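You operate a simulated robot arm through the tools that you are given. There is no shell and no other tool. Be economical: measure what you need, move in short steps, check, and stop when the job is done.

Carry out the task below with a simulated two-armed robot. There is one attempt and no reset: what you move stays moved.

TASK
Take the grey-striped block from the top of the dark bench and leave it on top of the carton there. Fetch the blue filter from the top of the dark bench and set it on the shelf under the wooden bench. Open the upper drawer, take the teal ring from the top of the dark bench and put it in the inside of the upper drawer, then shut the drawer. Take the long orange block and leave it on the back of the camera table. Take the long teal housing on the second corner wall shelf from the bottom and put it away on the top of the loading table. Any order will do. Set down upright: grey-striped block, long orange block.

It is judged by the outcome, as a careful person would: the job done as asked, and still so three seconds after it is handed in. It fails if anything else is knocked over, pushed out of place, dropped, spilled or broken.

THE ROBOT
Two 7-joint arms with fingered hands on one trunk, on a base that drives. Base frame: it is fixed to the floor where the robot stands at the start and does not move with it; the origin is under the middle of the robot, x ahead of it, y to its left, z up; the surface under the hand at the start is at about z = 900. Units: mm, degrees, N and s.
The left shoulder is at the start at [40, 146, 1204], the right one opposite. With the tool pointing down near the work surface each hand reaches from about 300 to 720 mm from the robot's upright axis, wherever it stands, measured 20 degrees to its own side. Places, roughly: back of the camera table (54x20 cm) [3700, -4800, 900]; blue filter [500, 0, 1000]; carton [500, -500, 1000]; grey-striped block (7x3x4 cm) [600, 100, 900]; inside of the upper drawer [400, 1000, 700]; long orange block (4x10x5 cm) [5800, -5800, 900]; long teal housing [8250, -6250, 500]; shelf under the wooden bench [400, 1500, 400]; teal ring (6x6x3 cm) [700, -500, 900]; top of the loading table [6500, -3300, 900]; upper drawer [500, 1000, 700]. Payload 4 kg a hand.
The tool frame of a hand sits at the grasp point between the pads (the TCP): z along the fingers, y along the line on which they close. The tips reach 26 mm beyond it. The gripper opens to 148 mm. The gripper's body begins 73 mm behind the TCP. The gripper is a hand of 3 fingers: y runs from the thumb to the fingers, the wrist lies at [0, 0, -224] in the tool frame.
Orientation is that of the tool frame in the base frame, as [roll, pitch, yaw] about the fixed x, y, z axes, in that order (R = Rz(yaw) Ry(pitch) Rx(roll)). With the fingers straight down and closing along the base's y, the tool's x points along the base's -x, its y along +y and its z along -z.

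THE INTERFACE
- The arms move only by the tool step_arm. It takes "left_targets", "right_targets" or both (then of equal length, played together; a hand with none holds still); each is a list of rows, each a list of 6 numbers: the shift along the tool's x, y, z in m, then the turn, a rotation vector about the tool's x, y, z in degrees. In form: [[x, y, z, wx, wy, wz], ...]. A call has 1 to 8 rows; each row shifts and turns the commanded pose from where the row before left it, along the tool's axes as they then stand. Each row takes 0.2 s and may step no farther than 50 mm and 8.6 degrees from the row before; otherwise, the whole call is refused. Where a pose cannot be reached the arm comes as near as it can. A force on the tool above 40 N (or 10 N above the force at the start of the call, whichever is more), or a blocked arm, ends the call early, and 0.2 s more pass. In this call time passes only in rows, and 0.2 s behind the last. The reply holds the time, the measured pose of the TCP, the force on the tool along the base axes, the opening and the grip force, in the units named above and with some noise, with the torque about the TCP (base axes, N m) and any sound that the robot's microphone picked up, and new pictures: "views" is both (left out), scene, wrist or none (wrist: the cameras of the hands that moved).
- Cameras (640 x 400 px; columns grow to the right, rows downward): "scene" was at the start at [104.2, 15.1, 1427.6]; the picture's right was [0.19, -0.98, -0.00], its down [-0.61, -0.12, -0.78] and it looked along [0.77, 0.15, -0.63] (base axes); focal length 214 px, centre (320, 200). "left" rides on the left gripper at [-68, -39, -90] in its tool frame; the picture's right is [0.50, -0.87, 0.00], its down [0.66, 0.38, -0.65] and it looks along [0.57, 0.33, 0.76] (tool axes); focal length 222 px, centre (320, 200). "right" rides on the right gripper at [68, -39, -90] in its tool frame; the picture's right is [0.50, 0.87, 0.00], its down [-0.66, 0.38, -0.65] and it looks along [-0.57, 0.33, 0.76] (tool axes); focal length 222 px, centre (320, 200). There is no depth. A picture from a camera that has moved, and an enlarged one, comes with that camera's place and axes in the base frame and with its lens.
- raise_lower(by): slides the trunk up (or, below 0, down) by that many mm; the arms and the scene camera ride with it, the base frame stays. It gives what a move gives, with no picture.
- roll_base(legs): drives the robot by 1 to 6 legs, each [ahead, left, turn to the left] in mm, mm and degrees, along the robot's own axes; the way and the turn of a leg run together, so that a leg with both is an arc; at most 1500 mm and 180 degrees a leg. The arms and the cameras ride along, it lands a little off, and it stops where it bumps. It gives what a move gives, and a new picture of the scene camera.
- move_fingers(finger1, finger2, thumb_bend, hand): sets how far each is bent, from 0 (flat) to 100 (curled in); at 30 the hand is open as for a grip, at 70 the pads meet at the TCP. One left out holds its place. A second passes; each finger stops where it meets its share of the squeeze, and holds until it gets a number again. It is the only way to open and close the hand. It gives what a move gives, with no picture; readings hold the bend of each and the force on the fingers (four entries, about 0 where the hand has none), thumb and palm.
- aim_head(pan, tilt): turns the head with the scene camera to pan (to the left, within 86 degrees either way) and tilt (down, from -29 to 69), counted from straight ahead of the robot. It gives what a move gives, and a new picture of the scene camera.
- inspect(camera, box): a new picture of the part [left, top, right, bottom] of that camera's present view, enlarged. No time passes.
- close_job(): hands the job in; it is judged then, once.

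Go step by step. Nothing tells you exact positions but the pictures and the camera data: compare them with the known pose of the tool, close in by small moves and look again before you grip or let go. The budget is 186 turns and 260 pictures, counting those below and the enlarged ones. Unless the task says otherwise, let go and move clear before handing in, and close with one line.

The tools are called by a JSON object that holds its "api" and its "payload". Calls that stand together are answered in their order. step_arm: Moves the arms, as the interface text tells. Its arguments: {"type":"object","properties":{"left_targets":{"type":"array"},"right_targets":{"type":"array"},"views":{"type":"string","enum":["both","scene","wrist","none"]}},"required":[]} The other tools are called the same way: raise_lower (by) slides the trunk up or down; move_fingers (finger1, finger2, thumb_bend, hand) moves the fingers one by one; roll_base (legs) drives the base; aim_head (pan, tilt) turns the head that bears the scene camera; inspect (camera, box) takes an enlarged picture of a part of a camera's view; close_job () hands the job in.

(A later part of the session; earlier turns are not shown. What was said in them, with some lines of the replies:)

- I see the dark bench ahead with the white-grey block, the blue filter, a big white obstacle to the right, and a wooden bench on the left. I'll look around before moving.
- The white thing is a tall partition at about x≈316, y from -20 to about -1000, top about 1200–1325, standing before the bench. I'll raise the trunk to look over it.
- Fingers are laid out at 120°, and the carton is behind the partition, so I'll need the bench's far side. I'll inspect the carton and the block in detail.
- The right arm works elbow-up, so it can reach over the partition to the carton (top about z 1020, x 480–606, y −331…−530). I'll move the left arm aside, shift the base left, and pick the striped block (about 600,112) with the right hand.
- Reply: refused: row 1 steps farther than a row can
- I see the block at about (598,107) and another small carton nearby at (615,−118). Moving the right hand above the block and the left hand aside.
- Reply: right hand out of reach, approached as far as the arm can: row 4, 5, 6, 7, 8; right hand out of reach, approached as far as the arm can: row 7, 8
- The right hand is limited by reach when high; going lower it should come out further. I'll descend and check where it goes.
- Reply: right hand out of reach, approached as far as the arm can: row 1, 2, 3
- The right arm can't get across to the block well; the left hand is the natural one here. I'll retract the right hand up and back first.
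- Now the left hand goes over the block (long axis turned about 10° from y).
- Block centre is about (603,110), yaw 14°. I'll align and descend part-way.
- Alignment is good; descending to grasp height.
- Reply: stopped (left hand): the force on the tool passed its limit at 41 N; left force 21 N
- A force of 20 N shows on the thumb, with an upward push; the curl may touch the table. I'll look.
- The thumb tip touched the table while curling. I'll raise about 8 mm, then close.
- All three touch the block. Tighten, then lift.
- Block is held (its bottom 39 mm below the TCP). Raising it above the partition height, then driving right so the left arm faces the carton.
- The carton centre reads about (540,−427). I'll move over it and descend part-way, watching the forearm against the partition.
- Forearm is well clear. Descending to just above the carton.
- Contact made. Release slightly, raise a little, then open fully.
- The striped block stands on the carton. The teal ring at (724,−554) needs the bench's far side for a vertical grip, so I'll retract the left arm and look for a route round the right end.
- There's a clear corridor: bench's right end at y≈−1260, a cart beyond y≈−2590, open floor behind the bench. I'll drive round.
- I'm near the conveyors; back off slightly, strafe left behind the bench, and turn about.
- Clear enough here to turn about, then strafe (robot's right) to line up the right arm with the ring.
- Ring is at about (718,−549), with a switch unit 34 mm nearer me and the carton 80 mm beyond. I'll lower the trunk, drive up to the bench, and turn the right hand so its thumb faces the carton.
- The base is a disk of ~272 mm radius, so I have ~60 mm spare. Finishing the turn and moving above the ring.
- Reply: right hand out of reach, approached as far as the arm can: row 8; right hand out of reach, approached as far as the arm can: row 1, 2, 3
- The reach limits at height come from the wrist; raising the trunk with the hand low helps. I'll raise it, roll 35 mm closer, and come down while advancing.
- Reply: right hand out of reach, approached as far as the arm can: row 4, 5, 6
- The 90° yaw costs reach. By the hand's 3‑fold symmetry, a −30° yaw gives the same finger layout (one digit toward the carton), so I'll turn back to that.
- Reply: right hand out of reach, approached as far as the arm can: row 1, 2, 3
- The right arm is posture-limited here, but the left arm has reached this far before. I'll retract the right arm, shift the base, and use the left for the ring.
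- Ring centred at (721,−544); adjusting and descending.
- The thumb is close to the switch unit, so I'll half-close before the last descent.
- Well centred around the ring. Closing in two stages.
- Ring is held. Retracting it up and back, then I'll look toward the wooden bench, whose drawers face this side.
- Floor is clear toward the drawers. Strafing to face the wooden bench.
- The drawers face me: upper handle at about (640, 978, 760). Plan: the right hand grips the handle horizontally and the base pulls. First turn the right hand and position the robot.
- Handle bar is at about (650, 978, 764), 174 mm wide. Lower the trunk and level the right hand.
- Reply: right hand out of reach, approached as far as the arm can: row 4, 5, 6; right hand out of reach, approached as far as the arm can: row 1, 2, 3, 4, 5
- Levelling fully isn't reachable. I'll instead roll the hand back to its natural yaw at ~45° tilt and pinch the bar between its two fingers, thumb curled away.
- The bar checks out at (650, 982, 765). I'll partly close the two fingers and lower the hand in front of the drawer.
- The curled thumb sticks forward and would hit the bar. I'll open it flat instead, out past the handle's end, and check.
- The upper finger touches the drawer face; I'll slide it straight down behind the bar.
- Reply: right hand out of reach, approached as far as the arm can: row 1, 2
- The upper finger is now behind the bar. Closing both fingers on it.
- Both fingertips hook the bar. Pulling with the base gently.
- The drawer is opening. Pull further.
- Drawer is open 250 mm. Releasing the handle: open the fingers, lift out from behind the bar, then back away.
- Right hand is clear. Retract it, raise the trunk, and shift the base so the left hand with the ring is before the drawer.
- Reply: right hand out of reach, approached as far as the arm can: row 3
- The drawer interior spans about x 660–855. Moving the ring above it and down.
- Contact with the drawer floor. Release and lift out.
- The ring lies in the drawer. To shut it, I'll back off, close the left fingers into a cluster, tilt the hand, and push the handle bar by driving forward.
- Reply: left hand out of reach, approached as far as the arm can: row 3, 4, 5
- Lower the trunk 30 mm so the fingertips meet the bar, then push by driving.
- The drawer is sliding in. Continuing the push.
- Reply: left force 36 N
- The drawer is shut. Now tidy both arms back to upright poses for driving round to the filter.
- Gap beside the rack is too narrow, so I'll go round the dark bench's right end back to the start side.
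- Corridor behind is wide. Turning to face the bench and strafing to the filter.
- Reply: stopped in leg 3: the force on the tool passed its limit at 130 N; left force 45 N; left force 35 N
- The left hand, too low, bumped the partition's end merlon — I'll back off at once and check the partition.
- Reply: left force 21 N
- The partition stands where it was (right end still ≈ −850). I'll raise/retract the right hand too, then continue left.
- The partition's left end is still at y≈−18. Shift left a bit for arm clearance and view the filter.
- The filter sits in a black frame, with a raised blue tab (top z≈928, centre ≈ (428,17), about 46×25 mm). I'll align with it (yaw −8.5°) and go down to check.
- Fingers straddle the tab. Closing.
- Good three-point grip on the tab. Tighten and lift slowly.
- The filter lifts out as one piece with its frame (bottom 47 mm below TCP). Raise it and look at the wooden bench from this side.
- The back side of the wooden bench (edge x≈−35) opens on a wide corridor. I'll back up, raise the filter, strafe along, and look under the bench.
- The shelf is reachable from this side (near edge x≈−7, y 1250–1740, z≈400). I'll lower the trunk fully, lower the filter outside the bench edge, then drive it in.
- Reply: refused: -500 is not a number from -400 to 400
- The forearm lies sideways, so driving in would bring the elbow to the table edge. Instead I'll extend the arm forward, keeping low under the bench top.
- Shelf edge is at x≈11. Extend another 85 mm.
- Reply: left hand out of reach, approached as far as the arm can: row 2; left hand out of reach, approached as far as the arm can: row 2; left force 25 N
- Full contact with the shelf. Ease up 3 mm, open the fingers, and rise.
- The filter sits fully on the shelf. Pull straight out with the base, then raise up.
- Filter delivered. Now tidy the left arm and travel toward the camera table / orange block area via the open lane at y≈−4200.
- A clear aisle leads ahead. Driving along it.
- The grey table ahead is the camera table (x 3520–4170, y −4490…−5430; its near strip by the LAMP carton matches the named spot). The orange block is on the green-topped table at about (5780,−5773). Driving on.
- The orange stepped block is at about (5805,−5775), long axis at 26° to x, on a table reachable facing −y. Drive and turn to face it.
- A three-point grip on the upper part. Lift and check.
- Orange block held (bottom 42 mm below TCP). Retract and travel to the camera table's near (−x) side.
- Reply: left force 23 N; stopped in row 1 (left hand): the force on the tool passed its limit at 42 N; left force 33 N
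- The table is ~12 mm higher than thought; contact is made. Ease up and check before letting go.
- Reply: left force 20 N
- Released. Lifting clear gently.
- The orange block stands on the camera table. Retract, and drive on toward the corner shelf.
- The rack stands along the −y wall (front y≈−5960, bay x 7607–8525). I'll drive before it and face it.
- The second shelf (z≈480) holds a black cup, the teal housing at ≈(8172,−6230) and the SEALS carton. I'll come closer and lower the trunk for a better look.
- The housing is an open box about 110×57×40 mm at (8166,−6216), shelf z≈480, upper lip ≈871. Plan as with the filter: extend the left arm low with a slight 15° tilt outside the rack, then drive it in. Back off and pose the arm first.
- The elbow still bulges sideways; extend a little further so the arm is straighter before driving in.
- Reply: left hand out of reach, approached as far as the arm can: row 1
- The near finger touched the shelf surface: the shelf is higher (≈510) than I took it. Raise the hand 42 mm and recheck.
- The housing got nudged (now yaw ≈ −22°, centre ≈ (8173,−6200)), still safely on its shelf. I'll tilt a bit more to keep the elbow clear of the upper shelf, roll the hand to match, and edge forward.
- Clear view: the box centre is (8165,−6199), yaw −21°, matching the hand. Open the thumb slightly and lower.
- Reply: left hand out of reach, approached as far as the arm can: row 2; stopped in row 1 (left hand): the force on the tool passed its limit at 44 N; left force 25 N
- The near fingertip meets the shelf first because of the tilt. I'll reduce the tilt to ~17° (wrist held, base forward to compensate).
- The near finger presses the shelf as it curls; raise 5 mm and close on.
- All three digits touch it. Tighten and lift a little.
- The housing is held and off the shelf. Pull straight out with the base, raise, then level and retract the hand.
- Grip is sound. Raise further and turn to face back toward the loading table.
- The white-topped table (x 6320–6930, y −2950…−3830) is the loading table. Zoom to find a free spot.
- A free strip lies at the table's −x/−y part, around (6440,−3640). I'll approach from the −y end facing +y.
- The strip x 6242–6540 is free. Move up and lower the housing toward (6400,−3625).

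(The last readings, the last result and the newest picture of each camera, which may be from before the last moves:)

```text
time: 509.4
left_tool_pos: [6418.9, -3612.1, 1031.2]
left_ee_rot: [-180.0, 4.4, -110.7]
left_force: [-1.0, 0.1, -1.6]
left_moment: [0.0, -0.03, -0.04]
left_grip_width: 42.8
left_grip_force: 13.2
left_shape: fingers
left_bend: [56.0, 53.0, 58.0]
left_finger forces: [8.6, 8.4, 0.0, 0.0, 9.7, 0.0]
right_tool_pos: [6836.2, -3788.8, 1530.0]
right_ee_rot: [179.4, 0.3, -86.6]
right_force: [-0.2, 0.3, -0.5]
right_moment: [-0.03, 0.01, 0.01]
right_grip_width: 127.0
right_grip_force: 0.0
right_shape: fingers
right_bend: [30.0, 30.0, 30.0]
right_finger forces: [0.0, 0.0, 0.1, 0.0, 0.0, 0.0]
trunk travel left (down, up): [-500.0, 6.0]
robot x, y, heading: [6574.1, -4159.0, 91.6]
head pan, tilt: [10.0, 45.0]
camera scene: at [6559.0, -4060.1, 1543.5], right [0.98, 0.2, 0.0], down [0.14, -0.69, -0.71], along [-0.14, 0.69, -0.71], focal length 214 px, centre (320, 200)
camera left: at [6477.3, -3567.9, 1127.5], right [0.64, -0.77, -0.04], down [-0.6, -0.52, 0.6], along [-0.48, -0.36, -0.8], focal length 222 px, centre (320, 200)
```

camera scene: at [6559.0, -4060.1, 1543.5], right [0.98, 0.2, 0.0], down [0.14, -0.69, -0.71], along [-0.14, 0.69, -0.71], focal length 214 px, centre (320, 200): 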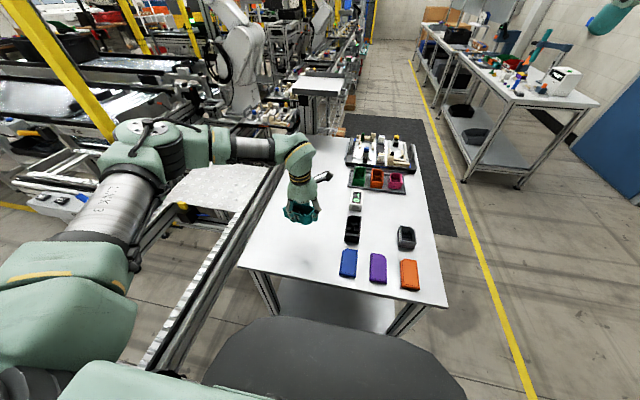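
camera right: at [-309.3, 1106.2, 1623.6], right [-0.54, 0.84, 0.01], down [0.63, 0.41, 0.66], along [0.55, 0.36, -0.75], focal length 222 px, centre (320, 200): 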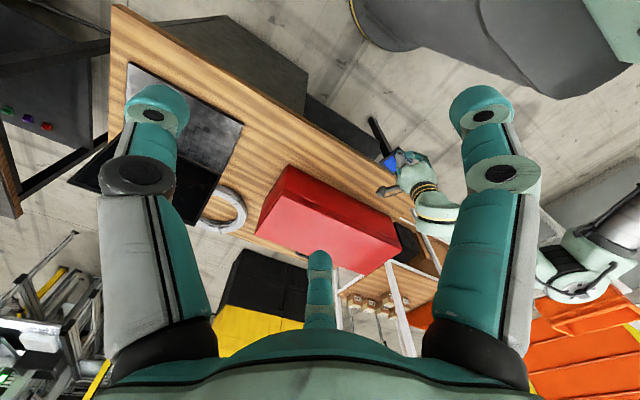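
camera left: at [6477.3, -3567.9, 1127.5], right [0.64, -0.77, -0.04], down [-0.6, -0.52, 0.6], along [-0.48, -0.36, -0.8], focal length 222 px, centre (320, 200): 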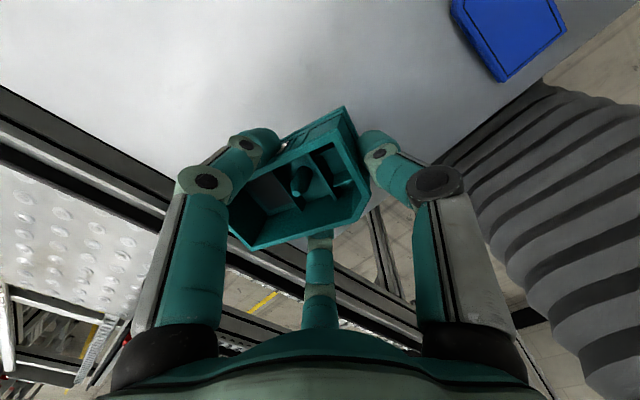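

The housing was gripped with a 17° hand tilt, so I must restore that tilt to set it level. Then lower.

{"api": "step_arm", "payload": {"left_targets": [[0, 0, 0, -3.1, -6.6, 0], [0, 0, 0, -3.1, -6.6, 0]], "views": "none"}}

{"api": "inspect", "payload": {"camera": "scene", "box": [230, 130, 390, 250]}}

```text
time: 510.0
left_tool_pos: [6417.9, -3612.4, 1032.9]
left_ee_rot: [173.7, 17.6, -111.3]
left_force: [-0.3, -0.6, -0.7]
left_moment: [-0.03, -0.04, -0.04]
left_grip_width: 43.0
left_grip_force: 13.6
left_shape: fingers
left_bend: [56.0, 53.0, 58.0]
left_finger forces: [8.5, 8.4, 0.0, 0.0, 9.9, 0.0]
right_tool_pos: [6837.7, -3790.1, 1529.9]
right_ee_rot: [179.5, 0.5, -86.6]
right_force: [-0.3, 0.0, 0.5]
right_moment: [-0.03, 0.0, 0.01]
right_grip_width: 126.7
right_grip_force: 0.1
right_shape: fingers
right_bend: [30.0, 30.0, 30.0]
right_finger forces: [0.0, 0.0, 0.0, 0.0, 0.1, 0.0]
trunk travel left (down, up): [-500.0, 6.0]
robot x, y, heading: [6573.8, -4157.1, 91.6]
head pan, tilt: [10.0, 45.0]
```

```text
3.33 times, centred on (310, 190) of scene
camera zoom: at [6558.7, -4061.9, 1543.7], right [0.98, 0.2, 0.0], down [0.14, -0.69, -0.71], along [-0.14, 0.69, -0.71], focal length 715 px, centre (353, 233)
```

zoom: 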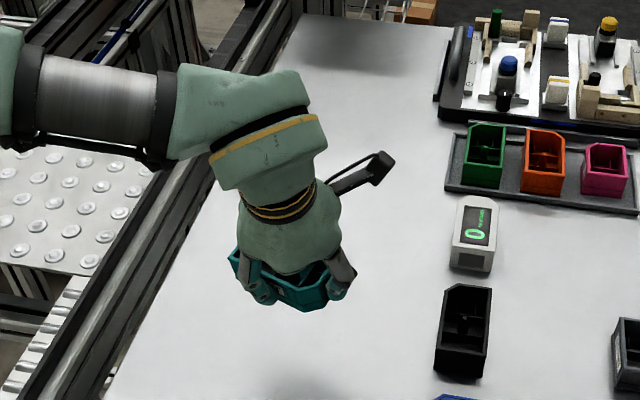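

{"api": "step_arm", "payload": {"left_targets": [[0.0081, -0.0033, 0.0287, 0, 0, 0], [0.0068, -0.0028, 0.0239, 0, 0, 0]], "views": "none"}}

{"api": "step_arm", "payload": {"left_targets": [[0.0022, -0.0009, 0.0076, 0, 0, 0]], "views": "wrist"}}

```text
time: 510.6
left_tool_pos: [6419.7, -3610.3, 978.8]
left_ee_rot: [173.8, 17.6, -111.4]
left_force: [-0.2, -0.5, -0.2]
left_moment: [0.01, -0.04, 0.01]
left_grip_width: 42.5
left_grip_force: 13.5
left_shape: fingers
left_bend: [56.0, 53.0, 58.0]
left_finger forces: [8.6, 8.5, 0.0, 0.0, 10.0, 0.0]
right_tool_pos: [6836.9, -3789.7, 1530.0]
right_ee_rot: [179.5, 0.2, -86.6]
right_force: [-0.6, 0.5, 0.0]
right_moment: [0.01, -0.02, -0.02]
right_grip_width: 126.7
right_grip_force: 0.0
right_shape: fingers
right_bend: [30.0, 30.0, 30.0]
right_finger forces: [0.0, 0.1, 0.1, 0.0, 0.1, 0.0]
trunk travel left (down, up): [-500.0, 6.0]
robot x, y, heading: [6579.9, -4162.9, 91.8]
head pan, tilt: [10.0, 45.0]
```

```text
time: 511.0
left_tool_pos: [6419.6, -3610.0, 972.4]
left_ee_rot: [173.8, 17.5, -111.3]
left_force: [-0.5, 0.3, -1.7]
left_moment: [-0.02, -0.04, -0.01]
left_grip_width: 42.9
left_grip_force: 13.8
left_shape: fingers
left_bend: [56.0, 53.0, 58.0]
left_finger forces: [8.5, 8.5, 0.1, 0.0, 9.9, 0.1]
right_tool_pos: [6837.9, -3789.3, 1531.7]
right_ee_rot: [179.4, 0.3, -86.7]
right_force: [1.4, -0.3, -0.7]
right_moment: [-0.02, 0.02, -0.02]
right_grip_width: 127.0
right_grip_force: 0.1
right_shape: fingers
right_bend: [30.0, 30.0, 30.0]
right_finger forces: [0.1, 0.1, 0.0, 0.0, 0.0, 0.0]
trunk travel left (down, up): [-500.0, 6.0]
robot x, y, heading: [6577.8, -4161.3, 91.6]
head pan, tilt: [10.0, 45.0]
camera left: at [6479.0, -3592.3, 1074.2], right [0.64, -0.73, -0.24], down [-0.59, -0.67, 0.46], along [-0.5, -0.15, -0.85], focal length 222 px, centre (320, 200)
```

left: 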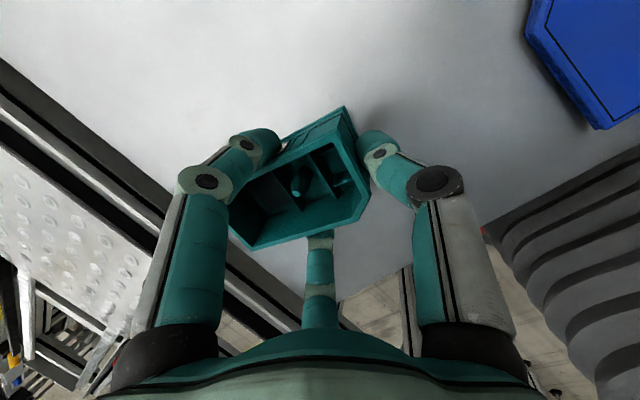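

{"api": "step_arm", "payload": {"left_targets": [[0.0022, -0.0009, 0.0076, 0, 0, 0]], "views": "none"}}

{"api": "step_arm", "payload": {"left_targets": [[0.0014, -0.0006, 0.0048, 0, 0, 0]], "views": "none"}}

{"api": "step_arm", "payload": {"left_targets": [[0.0014, -0.0006, 0.0048, 0, 0, 0]], "views": "none"}}

```text
time: 511.4
left_tool_pos: [6419.9, -3610.6, 964.6]
left_ee_rot: [173.8, 17.5, -111.4]
left_force: [-0.8, -0.1, -1.4]
left_moment: [-0.01, -0.01, 0.0]
left_grip_width: 42.6
left_grip_force: 13.9
left_shape: fingers
left_bend: [56.0, 53.0, 58.0]
left_finger forces: [8.6, 8.5, 0.0, 0.0, 9.9, 0.0]
right_tool_pos: [6837.6, -3789.2, 1531.0]
right_ee_rot: [179.4, 0.4, -86.5]
right_force: [0.4, -0.2, -0.1]
right_moment: [0.0, -0.01, -0.01]
right_grip_width: 126.9
right_grip_force: 0.1
right_shape: fingers
right_bend: [30.0, 30.0, 30.0]
right_finger forces: [0.0, 0.0, 0.0, 0.1, 0.0, 0.0]
trunk travel left (down, up): [-500.0, 6.0]
robot x, y, heading: [6577.5, -4160.3, 91.6]
head pan, tilt: [10.0, 45.0]
```

```text
time: 511.8
left_tool_pos: [6420.5, -3610.7, 959.1]
left_ee_rot: [173.8, 17.6, -111.4]
left_force: [0.0, 0.0, -0.3]
left_moment: [-0.04, -0.04, 0.0]
left_grip_width: 42.4
left_grip_force: 12.7
left_shape: fingers
left_bend: [56.0, 53.0, 58.0]
left_finger forces: [8.5, 8.5, 0.0, 0.1, 9.8, 0.0]
right_tool_pos: [6836.1, -3789.6, 1531.3]
right_ee_rot: [179.3, 0.3, -86.6]
right_force: [0.0, -0.6, -0.4]
right_moment: [-0.01, 0.0, -0.02]
right_grip_width: 126.9
right_grip_force: 0.1
right_shape: fingers
right_bend: [30.0, 30.0, 30.0]
right_finger forces: [0.0, 0.0, 0.1, 0.0, 0.0, 0.0]
trunk travel left (down, up): [-500.0, 6.0]
robot x, y, heading: [6577.8, -4162.6, 91.6]
head pan, tilt: [10.0, 45.0]
```

```text
time: 512.2
left_tool_pos: [6419.7, -3611.0, 952.3]
left_ee_rot: [173.9, 17.4, -111.2]
left_force: [0.2, 0.2, -1.4]
left_moment: [-0.04, -0.02, 0.0]
left_grip_width: 42.6
left_grip_force: 13.5
left_shape: fingers
left_bend: [56.0, 53.0, 58.0]
left_finger forces: [8.5, 8.6, 0.1, 0.0, 9.8, 0.0]
right_tool_pos: [6837.2, -3789.5, 1530.5]
right_ee_rot: [179.4, 0.3, -86.6]
right_force: [0.2, -0.4, 0.2]
right_moment: [0.03, 0.03, 0.0]
right_grip_width: 126.6
right_grip_force: 0.1
right_shape: fingers
right_bend: [30.0, 30.0, 30.0]
right_finger forces: [0.0, 0.0, 0.1, 0.1, 0.1, 0.1]
trunk travel left (down, up): [-500.0, 6.0]
robot x, y, heading: [6576.7, -4162.4, 91.4]
head pan, tilt: [10.0, 45.0]
```

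{"api": "step_arm", "payload": {"left_targets": [[0.0011, -0.0005, 0.0038, 0, 0, 0]], "views": "none"}}

{"api": "step_arm", "payload": {"left_targets": [[0.0011, -0.0005, 0.0038, 0, 0, 0]], "views": "none"}}

{"api": "step_arm", "payload": {"left_targets": [[0.0008, -0.0003, 0.0029, 0, 0, 0]], "views": "wrist"}}

```text
time: 512.6
left_tool_pos: [6420.1, -3610.7, 949.3]
left_ee_rot: [173.8, 17.6, -111.3]
left_force: [-0.5, 0.1, -0.7]
left_moment: [0.0, -0.04, -0.04]
left_grip_width: 42.8
left_grip_force: 13.0
left_shape: fingers
left_bend: [56.0, 53.0, 58.0]
left_finger forces: [8.4, 8.5, 0.0, 0.0, 9.8, 0.1]
right_tool_pos: [6836.5, -3789.0, 1530.5]
right_ee_rot: [179.3, 0.4, -86.7]
right_force: [-0.6, 0.4, 0.1]
right_moment: [0.0, 0.01, 0.0]
right_grip_width: 126.9
right_grip_force: 0.0
right_shape: fingers
right_bend: [30.0, 30.0, 30.0]
right_finger forces: [0.1, 0.0, 0.1, 0.0, 0.0, 0.0]
trunk travel left (down, up): [-500.0, 6.0]
robot x, y, heading: [6577.0, -4161.2, 91.5]
head pan, tilt: [10.0, 45.0]
```

```text
time: 513.0
left_tool_pos: [6420.5, -3610.7, 945.6]
left_ee_rot: [173.8, 17.5, -111.4]
left_force: [-0.2, -0.2, -1.7]
left_moment: [0.0, -0.01, -0.02]
left_grip_width: 42.6
left_grip_force: 13.2
left_shape: fingers
left_bend: [56.0, 53.0, 58.0]
left_finger forces: [8.5, 8.5, 0.0, 0.0, 9.8, 0.0]
right_tool_pos: [6837.8, -3788.9, 1531.3]
right_ee_rot: [179.5, 0.3, -86.6]
right_force: [0.9, -0.9, 0.2]
right_moment: [0.01, -0.01, -0.03]
right_grip_width: 126.6
right_grip_force: 0.0
right_shape: fingers
right_bend: [30.0, 30.0, 30.0]
right_finger forces: [0.1, 0.0, 0.1, 0.0, 0.1, 0.0]
trunk travel left (down, up): [-500.0, 6.0]
robot x, y, heading: [6581.7, -4160.8, 91.7]
head pan, tilt: [10.0, 45.0]
```

```text
time: 513.4
left_tool_pos: [6418.7, -3611.2, 944.4]
left_ee_rot: [173.8, 17.6, -111.4]
left_force: [0.6, -0.2, -1.5]
left_moment: [0.01, -0.03, -0.02]
left_grip_width: 42.4
left_grip_force: 13.3
left_shape: fingers
left_bend: [56.0, 53.0, 58.0]
left_finger forces: [8.3, 8.6, 0.0, 0.0, 9.8, 0.0]
right_tool_pos: [6837.7, -3788.9, 1531.1]
right_ee_rot: [179.4, 0.3, -86.6]
right_force: [-0.1, -0.5, -0.2]
right_moment: [-0.01, 0.01, 0.0]
right_grip_width: 126.7
right_grip_force: 0.0
right_shape: fingers
right_bend: [30.0, 30.0, 30.0]
right_finger forces: [0.1, 0.0, 0.1, 0.0, 0.0, 0.0]
trunk travel left (down, up): [-500.0, 6.0]
robot x, y, heading: [6577.9, -4160.5, 91.4]
head pan, tilt: [10.0, 45.0]
camera left: at [6478.9, -3592.0, 1045.5], right [0.64, -0.73, -0.24], down [-0.59, -0.67, 0.46], along [-0.5, -0.15, -0.85], focal length 222 px, centre (320, 200)
```

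left: 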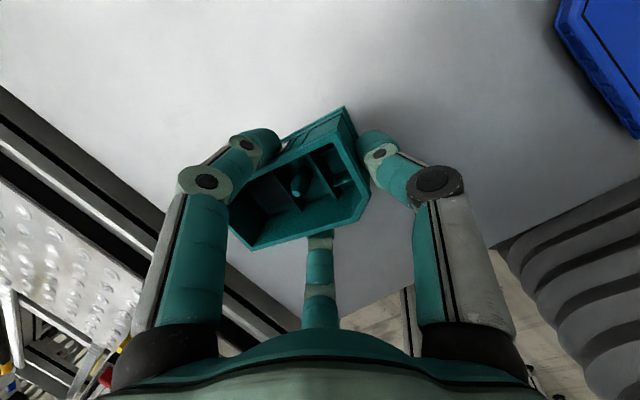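

{"api": "step_arm", "payload": {"left_targets": [[0.0014, -0.0006, 0.0048, 0, 0, 0]], "views": "none"}}

{"api": "step_arm", "payload": {"left_targets": [[0.0011, -0.0005, 0.0038, 0, 0, 0]], "views": "none"}}

{"api": "step_arm", "payload": {"left_targets": [[0.0011, -0.0005, 0.0038, 0, 0, 0]], "views": "none"}}

```text
time: 513.8
left_tool_pos: [6420.1, -3610.6, 936.4]
left_ee_rot: [173.7, 17.5, -111.3]
left_force: [-0.4, 0.5, -1.3]
left_moment: [-0.01, -0.05, 0.0]
left_grip_width: 42.7
left_grip_force: 13.4
left_shape: fingers
left_bend: [56.0, 53.0, 58.0]
left_finger forces: [8.4, 8.5, 0.0, 0.1, 9.8, 0.0]
right_tool_pos: [6838.0, -3788.3, 1529.6]
right_ee_rot: [179.3, 0.3, -86.6]
right_force: [-0.9, 0.4, 0.7]
right_moment: [-0.01, 0.03, 0.0]
right_grip_width: 126.8
right_grip_force: 0.1
right_shape: fingers
right_bend: [30.0, 30.0, 30.0]
right_finger forces: [0.1, 0.0, 0.0, 0.0, 0.0, 0.0]
trunk travel left (down, up): [-500.0, 6.0]
robot x, y, heading: [6576.7, -4159.0, 91.4]
head pan, tilt: [10.0, 45.0]
```

```text
time: 514.2
left_tool_pos: [6418.9, -3610.9, 932.8]
left_ee_rot: [173.7, 17.5, -111.3]
left_force: [0.4, 0.2, -0.4]
left_moment: [-0.02, 0.0, -0.01]
left_grip_width: 42.8
left_grip_force: 13.2
left_shape: fingers
left_bend: [56.0, 53.0, 58.0]
left_finger forces: [8.4, 8.5, 0.0, 0.1, 9.9, 0.0]
right_tool_pos: [6837.2, -3790.0, 1530.5]
right_ee_rot: [179.4, 0.3, -86.5]
right_force: [-0.3, -0.5, 0.7]
right_moment: [-0.02, -0.01, -0.01]
right_grip_width: 126.9
right_grip_force: 0.0
right_shape: fingers
right_bend: [30.0, 30.0, 30.0]
right_finger forces: [0.1, 0.0, 0.0, 0.1, 0.0, 0.0]
trunk travel left (down, up): [-500.0, 6.0]
robot x, y, heading: [6576.4, -4154.8, 91.5]
head pan, tilt: [10.0, 45.0]
```

```text
time: 514.6
left_tool_pos: [6419.5, -3608.8, 928.7]
left_ee_rot: [173.8, 17.5, -111.3]
left_force: [0.1, -0.2, -2.0]
left_moment: [-0.02, -0.07, 0.0]
left_grip_width: 42.8
left_grip_force: 13.0
left_shape: fingers
left_bend: [56.0, 53.0, 58.0]
left_finger forces: [8.3, 8.5, 0.1, 0.0, 9.8, 0.1]
right_tool_pos: [6837.4, -3789.2, 1529.7]
right_ee_rot: [179.4, 0.3, -86.6]
right_force: [0.4, -0.3, 1.0]
right_moment: [-0.01, -0.01, -0.01]
right_grip_width: 126.9
right_grip_force: 0.0
right_shape: fingers
right_bend: [30.0, 30.0, 30.0]
right_finger forces: [0.0, 0.1, 0.0, 0.0, 0.0, 0.0]
trunk travel left (down, up): [-500.0, 6.0]
robot x, y, heading: [6574.0, -4162.8, 91.5]
head pan, tilt: [10.0, 45.0]
```

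{"api": "step_arm", "payload": {"left_targets": [[0.0014, -0.0006, 0.0048, 0, 0, 0]], "views": "none"}}

{"api": "step_arm", "payload": {"left_targets": [[0.0014, -0.0006, 0.0048, 0, 0, 0]], "views": "none"}}

{"api": "step_arm", "payload": {"left_targets": [[0.0014, -0.0006, 0.0048, 0, 0, 0]], "views": "wrist"}}

```text
time: 515.0
left_tool_pos: [6419.9, -3609.9, 923.2]
left_ee_rot: [173.9, 17.6, -111.3]
left_force: [-0.5, 1.3, -0.5]
left_moment: [-0.05, -0.01, -0.02]
left_grip_width: 42.8
left_grip_force: 13.5
left_shape: fingers
left_bend: [56.0, 53.0, 58.0]
left_finger forces: [8.4, 8.5, 0.1, 0.1, 9.8, 0.0]
right_tool_pos: [6837.1, -3789.7, 1530.4]
right_ee_rot: [179.5, 0.3, -86.7]
right_force: [-0.9, -0.5, 0.2]
right_moment: [0.0, -0.02, 0.01]
right_grip_width: 126.9
right_grip_force: 0.0
right_shape: fingers
right_bend: [30.0, 30.0, 30.0]
right_finger forces: [0.1, 0.0, 0.1, 0.0, 0.0, 0.0]
trunk travel left (down, up): [-500.0, 6.0]
robot x, y, heading: [6576.1, -4160.7, 91.4]
head pan, tilt: [10.0, 45.0]
```

```text
time: 515.4
left_tool_pos: [6420.1, -3609.3, 918.8]
left_ee_rot: [173.8, 17.5, -111.3]
left_force: [0.3, 0.1, -1.1]
left_moment: [-0.02, -0.04, 0.03]
left_grip_width: 42.7
left_grip_force: 13.6
left_shape: fingers
left_bend: [56.0, 53.0, 58.0]
left_finger forces: [8.4, 8.4, 0.0, 0.0, 9.8, 0.1]
right_tool_pos: [6837.5, -3788.5, 1530.7]
right_ee_rot: [179.3, 0.3, -86.6]
right_force: [0.6, -0.3, -0.3]
right_moment: [-0.03, 0.02, -0.04]
right_grip_width: 126.7
right_grip_force: 0.1
right_shape: fingers
right_bend: [30.0, 30.0, 30.0]
right_finger forces: [0.0, 0.0, 0.1, 0.1, 0.0, 0.0]
trunk travel left (down, up): [-500.0, 6.0]
robot x, y, heading: [6576.8, -4160.2, 91.4]
head pan, tilt: [10.0, 45.0]
```

```text
time: 515.8
left_tool_pos: [6421.2, -3607.3, 913.4]
left_ee_rot: [173.8, 17.5, -111.3]
left_force: [-1.0, 0.1, -1.0]
left_moment: [-0.02, -0.01, 0.0]
left_grip_width: 42.8
left_grip_force: 13.4
left_shape: fingers
left_bend: [56.0, 53.0, 58.0]
left_finger forces: [8.5, 8.5, 0.1, 0.0, 9.8, 0.0]
right_tool_pos: [6838.5, -3789.9, 1529.8]
right_ee_rot: [179.4, 0.3, -86.6]
right_force: [-1.7, 1.2, 0.0]
right_moment: [0.0, 0.0, 0.02]
right_grip_width: 126.6
right_grip_force: 0.0
right_shape: fingers
right_bend: [30.0, 30.0, 30.0]
right_finger forces: [0.0, 0.0, 0.1, 0.1, 0.1, 0.0]
trunk travel left (down, up): [-500.0, 6.0]
robot x, y, heading: [6572.8, -4160.4, 91.5]
head pan, tilt: [10.0, 45.0]
camera left: at [6480.1, -3590.0, 1016.5], right [0.64, -0.73, -0.24], down [-0.59, -0.67, 0.46], along [-0.5, -0.15, -0.85], focal length 222 px, centre (320, 200)
```

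left: 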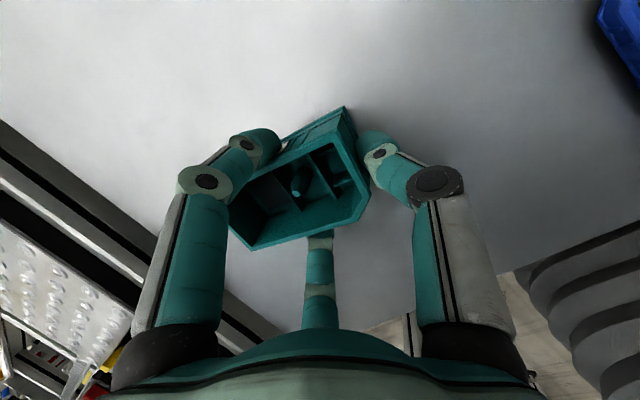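

{"api": "step_arm", "payload": {"left_targets": [[0.0019, -0.0008, 0.0067, 0, 0, 0]], "views": "none"}}

{"api": "step_arm", "payload": {"left_targets": [[0.0016, -0.0007, 0.0057, 0, 0, 0]], "views": "none"}}

{"api": "step_arm", "payload": {"left_targets": [[0.0014, -0.0006, 0.0048, 0, 0, 0]], "views": "none"}}

{"api": "inspect", "payload": {"camera": "scene", "box": [230, 150, 390, 250]}}

```text
time: 516.2
left_tool_pos: [6421.1, -3610.3, 907.0]
left_ee_rot: [173.7, 17.7, -111.3]
left_force: [-0.5, 1.1, 4.4]
left_moment: [-0.08, 0.11, 0.03]
left_grip_width: 42.7
left_grip_force: 15.2
left_shape: fingers
left_bend: [56.0, 53.0, 58.0]
left_finger forces: [10.1, 9.8, 0.1, 0.1, 10.1, 0.0]
right_tool_pos: [6836.8, -3790.2, 1531.5]
right_ee_rot: [179.5, 0.4, -86.6]
right_force: [-1.3, 0.2, 0.3]
right_moment: [-0.02, 0.01, -0.01]
right_grip_width: 126.7
right_grip_force: 0.0
right_shape: fingers
right_bend: [30.0, 30.0, 30.0]
right_finger forces: [0.1, 0.0, 0.1, 0.1, 0.0, 0.0]
trunk travel left (down, up): [-500.0, 6.0]
robot x, y, heading: [6580.5, -4160.3, 91.5]
head pan, tilt: [10.0, 45.0]
```

```text
time: 516.6
left_tool_pos: [6422.7, -3608.2, 903.1]
left_ee_rot: [173.7, 17.9, -111.3]
left_force: [2.2, 2.7, 15.2]
left_moment: [-0.23, -0.01, 0.13]
left_grip_width: 42.9
left_grip_force: 17.3
left_shape: fingers
left_bend: [55.0, 53.0, 60.0]
left_finger forces: [11.7, 11.7, 0.0, 0.1, 11.5, 0.0]
right_tool_pos: [6838.8, -3791.6, 1530.8]
right_ee_rot: [179.3, 0.4, -86.6]
right_force: [0.4, 0.0, 0.7]
right_moment: [0.02, -0.01, -0.02]
right_grip_width: 126.7
right_grip_force: 0.0
right_shape: fingers
right_bend: [30.0, 30.0, 30.0]
right_finger forces: [0.0, 0.0, 0.1, 0.0, 0.1, 0.0]
trunk travel left (down, up): [-500.0, 6.0]
robot x, y, heading: [6576.4, -4160.5, 91.6]
head pan, tilt: [10.0, 45.0]
```

```text
time: 517.0
left_tool_pos: [6422.0, -3610.7, 899.6]
left_ee_rot: [173.7, 18.0, -111.4]
left_force: [2.5, -0.4, 27.5]
left_moment: [-0.43, 0.34, 0.16]
left_grip_width: 44.1
left_grip_force: 26.2
left_shape: fingers
left_bend: [54.0, 53.0, 60.0]
left_finger forces: [13.5, 28.1, 0.1, 0.1, 11.3, 0.0]
right_tool_pos: [6840.0, -3794.3, 1531.6]
right_ee_rot: [179.3, 0.6, -86.5]
right_force: [-1.1, -0.2, 0.4]
right_moment: [0.02, -0.01, -0.01]
right_grip_width: 126.8
right_grip_force: 0.1
right_shape: fingers
right_bend: [30.0, 30.0, 30.0]
right_finger forces: [0.1, 0.0, 0.1, 0.1, 0.0, 0.0]
trunk travel left (down, up): [-500.0, 6.0]
robot x, y, heading: [6578.5, -4161.8, 91.6]
head pan, tilt: [10.0, 45.0]
```

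```text
4.00 times, centred on (310, 200) of scene
camera zoom: at [6560.8, -4066.5, 1544.2], right [0.98, 0.2, 0.0], down [0.14, -0.69, -0.71], along [-0.14, 0.7, -0.7], focal length 858 px, centre (360, 200)
```

zoom: 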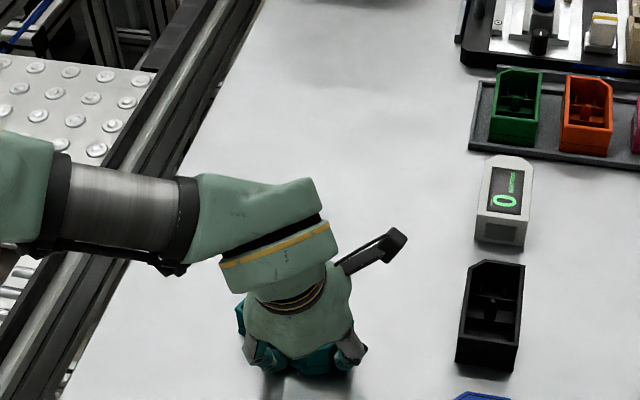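

Contact with the table. Ease up 5 mm, then release.

{"api": "step_arm", "payload": {"left_targets": [[-0.0016, 0.0007, -0.0058, 0, 0, 0]], "views": "none"}}

{"api": "move_fingers", "payload": {"hand": "left", "finger1": 47, "finger2": 47, "thumb_bend": 44}}

{"api": "inspect", "payload": {"camera": "left", "box": [120, 60, 520, 310]}}

```text
time: 517.4
left_tool_pos: [6422.0, -3610.1, 900.7]
left_ee_rot: [173.9, 17.3, -111.3]
left_force: [3.9, 3.1, 9.6]
left_moment: [-0.07, 0.0, 0.01]
left_grip_width: 43.7
left_grip_force: 16.8
left_shape: fingers
left_bend: [54.0, 54.0, 60.0]
left_finger forces: [10.8, 11.1, 0.0, 0.1, 11.5, 0.0]
right_tool_pos: [6839.1, -3788.3, 1529.8]
right_ee_rot: [179.3, 0.3, -86.6]
right_force: [0.9, 0.7, -0.8]
right_moment: [0.0, 0.01, 0.0]
right_grip_width: 126.6
right_grip_force: 0.0
right_shape: fingers
right_bend: [30.0, 30.0, 30.0]
right_finger forces: [0.0, 0.0, 0.1, 0.0, 0.1, 0.0]
trunk travel left (down, up): [-500.0, 6.0]
robot x, y, heading: [6575.4, -4162.6, 91.3]
head pan, tilt: [10.0, 45.0]
```

```text
time: 518.4
left_tool_pos: [6422.6, -3610.4, 902.1]
left_ee_rot: [173.7, 17.5, -111.2]
left_force: [1.9, 0.8, 6.7]
left_moment: [-0.07, 0.13, 0.02]
left_grip_width: 76.3
left_grip_force: 3.0
left_shape: fingers
left_bend: [47.0, 51.0, 44.0]
left_finger forces: [0.1, 5.9, 0.1, 0.0, 0.0, 0.0]
right_tool_pos: [6839.2, -3791.0, 1530.0]
right_ee_rot: [179.4, 0.4, -86.6]
right_force: [1.0, 0.2, 0.3]
right_moment: [-0.03, 0.0, 0.02]
right_grip_width: 126.9
right_grip_force: 0.0
right_shape: fingers
right_bend: [30.0, 30.0, 30.0]
right_finger forces: [0.0, 0.0, 0.1, 0.0, 0.1, 0.1]
trunk travel left (down, up): [-500.0, 6.0]
robot x, y, heading: [6575.0, -4163.0, 91.5]
head pan, tilt: [10.0, 45.0]
```

```text
1.60 times, centred on (320, 185) of left
camera zoom: at [6481.0, -3592.0, 1004.8], right [0.64, -0.73, -0.24], down [-0.59, -0.67, 0.46], along [-0.5, -0.15, -0.85], focal length 355 px, centre (320, 224)
```

zoom: 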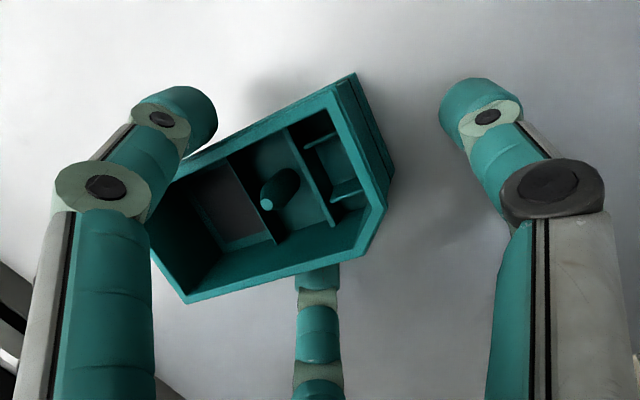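

{"api": "step_arm", "payload": {"left_targets": [[-0.0019, 0.0008, -0.0067, 0, 0, 0]], "views": "none"}}

{"api": "move_fingers", "payload": {"hand": "left", "finger1": 36, "finger2": 40, "thumb_bend": 38}}

{"api": "step_arm", "payload": {"left_targets": [[-0.0054, 0.0022, -0.0191, 0, 0, 0], [-0.0081, 0.0033, -0.0287, 0, 0, 0], [-0.0108, 0.0044, -0.0382, 0, 0, 0], [-0.0108, 0.0044, -0.0382, 0, 0, 0]], "views": "wrist"}}

```text
time: 518.8
left_tool_pos: [6420.7, -3610.6, 907.7]
left_ee_rot: [173.9, 17.4, -111.3]
left_force: [-0.1, 0.2, 0.6]
left_moment: [0.04, -0.03, 0.0]
left_grip_width: 76.3
left_grip_force: 0.0
left_shape: fingers
left_bend: [47.0, 47.0, 44.0]
left_finger forces: [0.1, 0.0, 0.0, 0.0, 0.1, 0.0]
right_tool_pos: [6837.3, -3790.6, 1530.5]
right_ee_rot: [179.4, 0.3, -86.7]
right_force: [0.7, -0.4, -0.3]
right_moment: [-0.02, -0.02, 0.05]
right_grip_width: 127.3
right_grip_force: 0.1
right_shape: fingers
right_bend: [30.0, 30.0, 30.0]
right_finger forces: [0.0, 0.1, 0.0, 0.0, 0.0, 0.0]
trunk travel left (down, up): [-500.0, 6.0]
robot x, y, heading: [6578.0, -4161.4, 91.6]
head pan, tilt: [10.0, 45.0]
```

```text
time: 519.8
left_tool_pos: [6421.1, -3609.9, 909.3]
left_ee_rot: [173.8, 17.4, -111.2]
left_force: [-0.7, -0.5, -0.7]
left_moment: [-0.02, 0.0, -0.03]
left_grip_width: 104.3
left_grip_force: 0.1
left_shape: fingers
left_bend: [36.0, 40.0, 38.0]
left_finger forces: [0.0, 0.1, 0.0, 0.1, 0.0, 0.0]
right_tool_pos: [6838.1, -3789.1, 1531.1]
right_ee_rot: [179.4, 0.3, -86.6]
right_force: [0.6, -0.5, -0.3]
right_moment: [0.0, 0.01, -0.03]
right_grip_width: 126.7
right_grip_force: 0.0
right_shape: fingers
right_bend: [30.0, 30.0, 30.0]
right_finger forces: [0.1, 0.1, 0.0, 0.0, 0.1, 0.1]
trunk travel left (down, up): [-500.0, 6.0]
robot x, y, heading: [6575.1, -4160.8, 91.3]
head pan, tilt: [10.0, 45.0]
```

```text
time: 520.8
left_tool_pos: [6417.8, -3614.3, 1037.4]
left_ee_rot: [173.8, 17.4, -111.3]
left_force: [0.2, 0.2, -0.5]
left_moment: [0.05, -0.01, -0.04]
left_grip_width: 104.4
left_grip_force: 0.1
left_shape: fingers
left_bend: [36.0, 40.0, 38.0]
left_finger forces: [0.0, 0.0, 0.0, 0.0, 0.0, 0.0]
right_tool_pos: [6838.0, -3789.9, 1530.3]
right_ee_rot: [179.4, 0.4, -86.5]
right_force: [-0.3, -0.1, 0.7]
right_moment: [-0.01, -0.03, 0.0]
right_grip_width: 126.9
right_grip_force: 0.1
right_shape: fingers
right_bend: [30.0, 30.0, 30.0]
right_finger forces: [0.0, 0.1, 0.0, 0.1, 0.1, 0.0]
trunk travel left (down, up): [-500.0, 6.0]
robot x, y, heading: [6575.5, -4163.7, 91.5]
head pan, tilt: [10.0, 45.0]
camera left: at [6477.9, -3595.9, 1140.4], right [0.64, -0.73, -0.24], down [-0.59, -0.67, 0.46], along [-0.5, -0.16, -0.85], focal length 222 px, centre (320, 200)
```

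left: 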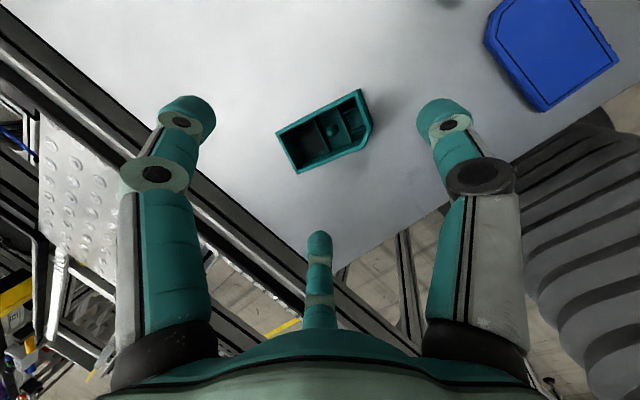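

The housing rests flat on the loading table. Retract the arm and back away.

{"api": "step_arm", "payload": {"left_targets": [[0, 0, -0.045, 0, 0, 0], [0, 0, -0.045, 0, 0, 0], [0, 0, -0.045, 0, 0, 0], [0.02, 0, -0.04, 0, 0, 0]], "views": "none"}}

{"api": "roll_base", "payload": {"legs": [[-250, 0, 0]]}}

```text
time: 521.8
left_tool_pos: [6410.9, -3687.7, 1199.2]
left_ee_rot: [173.8, 17.5, -111.2]
left_force: [-0.7, 0.5, 0.3]
left_moment: [-0.03, 0.03, 0.02]
left_grip_width: 104.1
left_grip_force: 0.1
left_shape: fingers
left_bend: [36.0, 40.0, 38.0]
left_finger forces: [0.0, 0.0, 0.1, 0.0, 0.1, 0.0]
right_tool_pos: [6838.1, -3790.2, 1531.5]
right_ee_rot: [179.4, 0.5, -86.6]
right_force: [0.3, 0.3, -1.0]
right_moment: [-0.02, -0.02, -0.01]
right_grip_width: 126.6
right_grip_force: 0.0
right_shape: fingers
right_bend: [30.0, 30.0, 30.0]
right_finger forces: [0.0, 0.0, 0.0, 0.1, 0.0, 0.0]
trunk travel left (down, up): [-500.0, 6.0]
robot x, y, heading: [6579.0, -4164.8, 91.4]
head pan, tilt: [10.0, 45.0]
```

```text
time: 523.6
left_tool_pos: [6416.8, -3930.8, 1197.1]
left_ee_rot: [173.9, 17.3, -111.3]
left_force: [-0.2, -1.1, -0.5]
left_moment: [-0.06, -0.02, 0.01]
left_grip_width: 104.6
left_grip_force: 0.0
left_shape: fingers
left_bend: [36.0, 40.0, 38.0]
left_finger forces: [0.0, 0.0, 0.0, 0.0, 0.1, 0.0]
right_tool_pos: [6844.9, -4032.9, 1529.7]
right_ee_rot: [179.3, 0.1, -86.5]
right_force: [-0.5, 0.2, -0.5]
right_moment: [0.0, -0.01, 0.03]
right_grip_width: 126.8
right_grip_force: 0.1
right_shape: fingers
right_bend: [30.0, 30.0, 30.0]
right_finger forces: [0.0, 0.0, 0.0, 0.0, 0.0, 0.0]
trunk travel left (down, up): [-500.0, 6.0]
robot x, y, heading: [6583.0, -4406.1, 91.8]
head pan, tilt: [10.0, 45.0]
camera scene: at [6565.8, -4305.5, 1543.3], right [0.98, 0.2, 0.0], down [0.14, -0.7, -0.7], along [-0.14, 0.69, -0.71], focal length 214 px, centre (320, 200)
```

scene: 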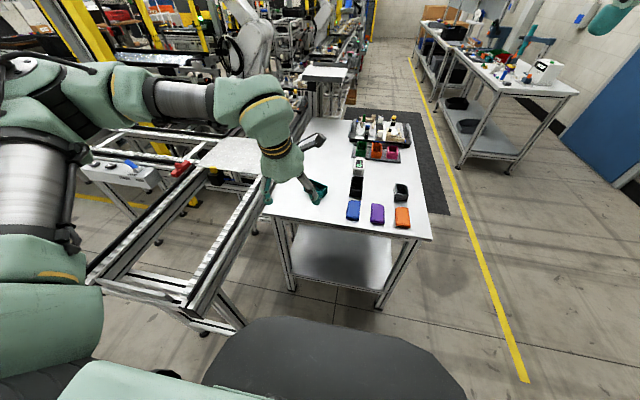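

All five items are placed and both hands are clear, so I'm handing the job in.

{"api": "close_job", "payload": {}}

```text
The job is handed in.
```

All five moves are done and handed in: the grey-striped block is on the carton, the blue filter on the shelf under the wooden bench, the teal ring in the shut upper drawer, the orange block on the near (−x) side of the camera table, which I took to be its back, and the teal housing on the loading table. My left hand hit the white partition at the dark bench once (peak 130 N); it still stands and looked unmoved, but I checked only by camera.
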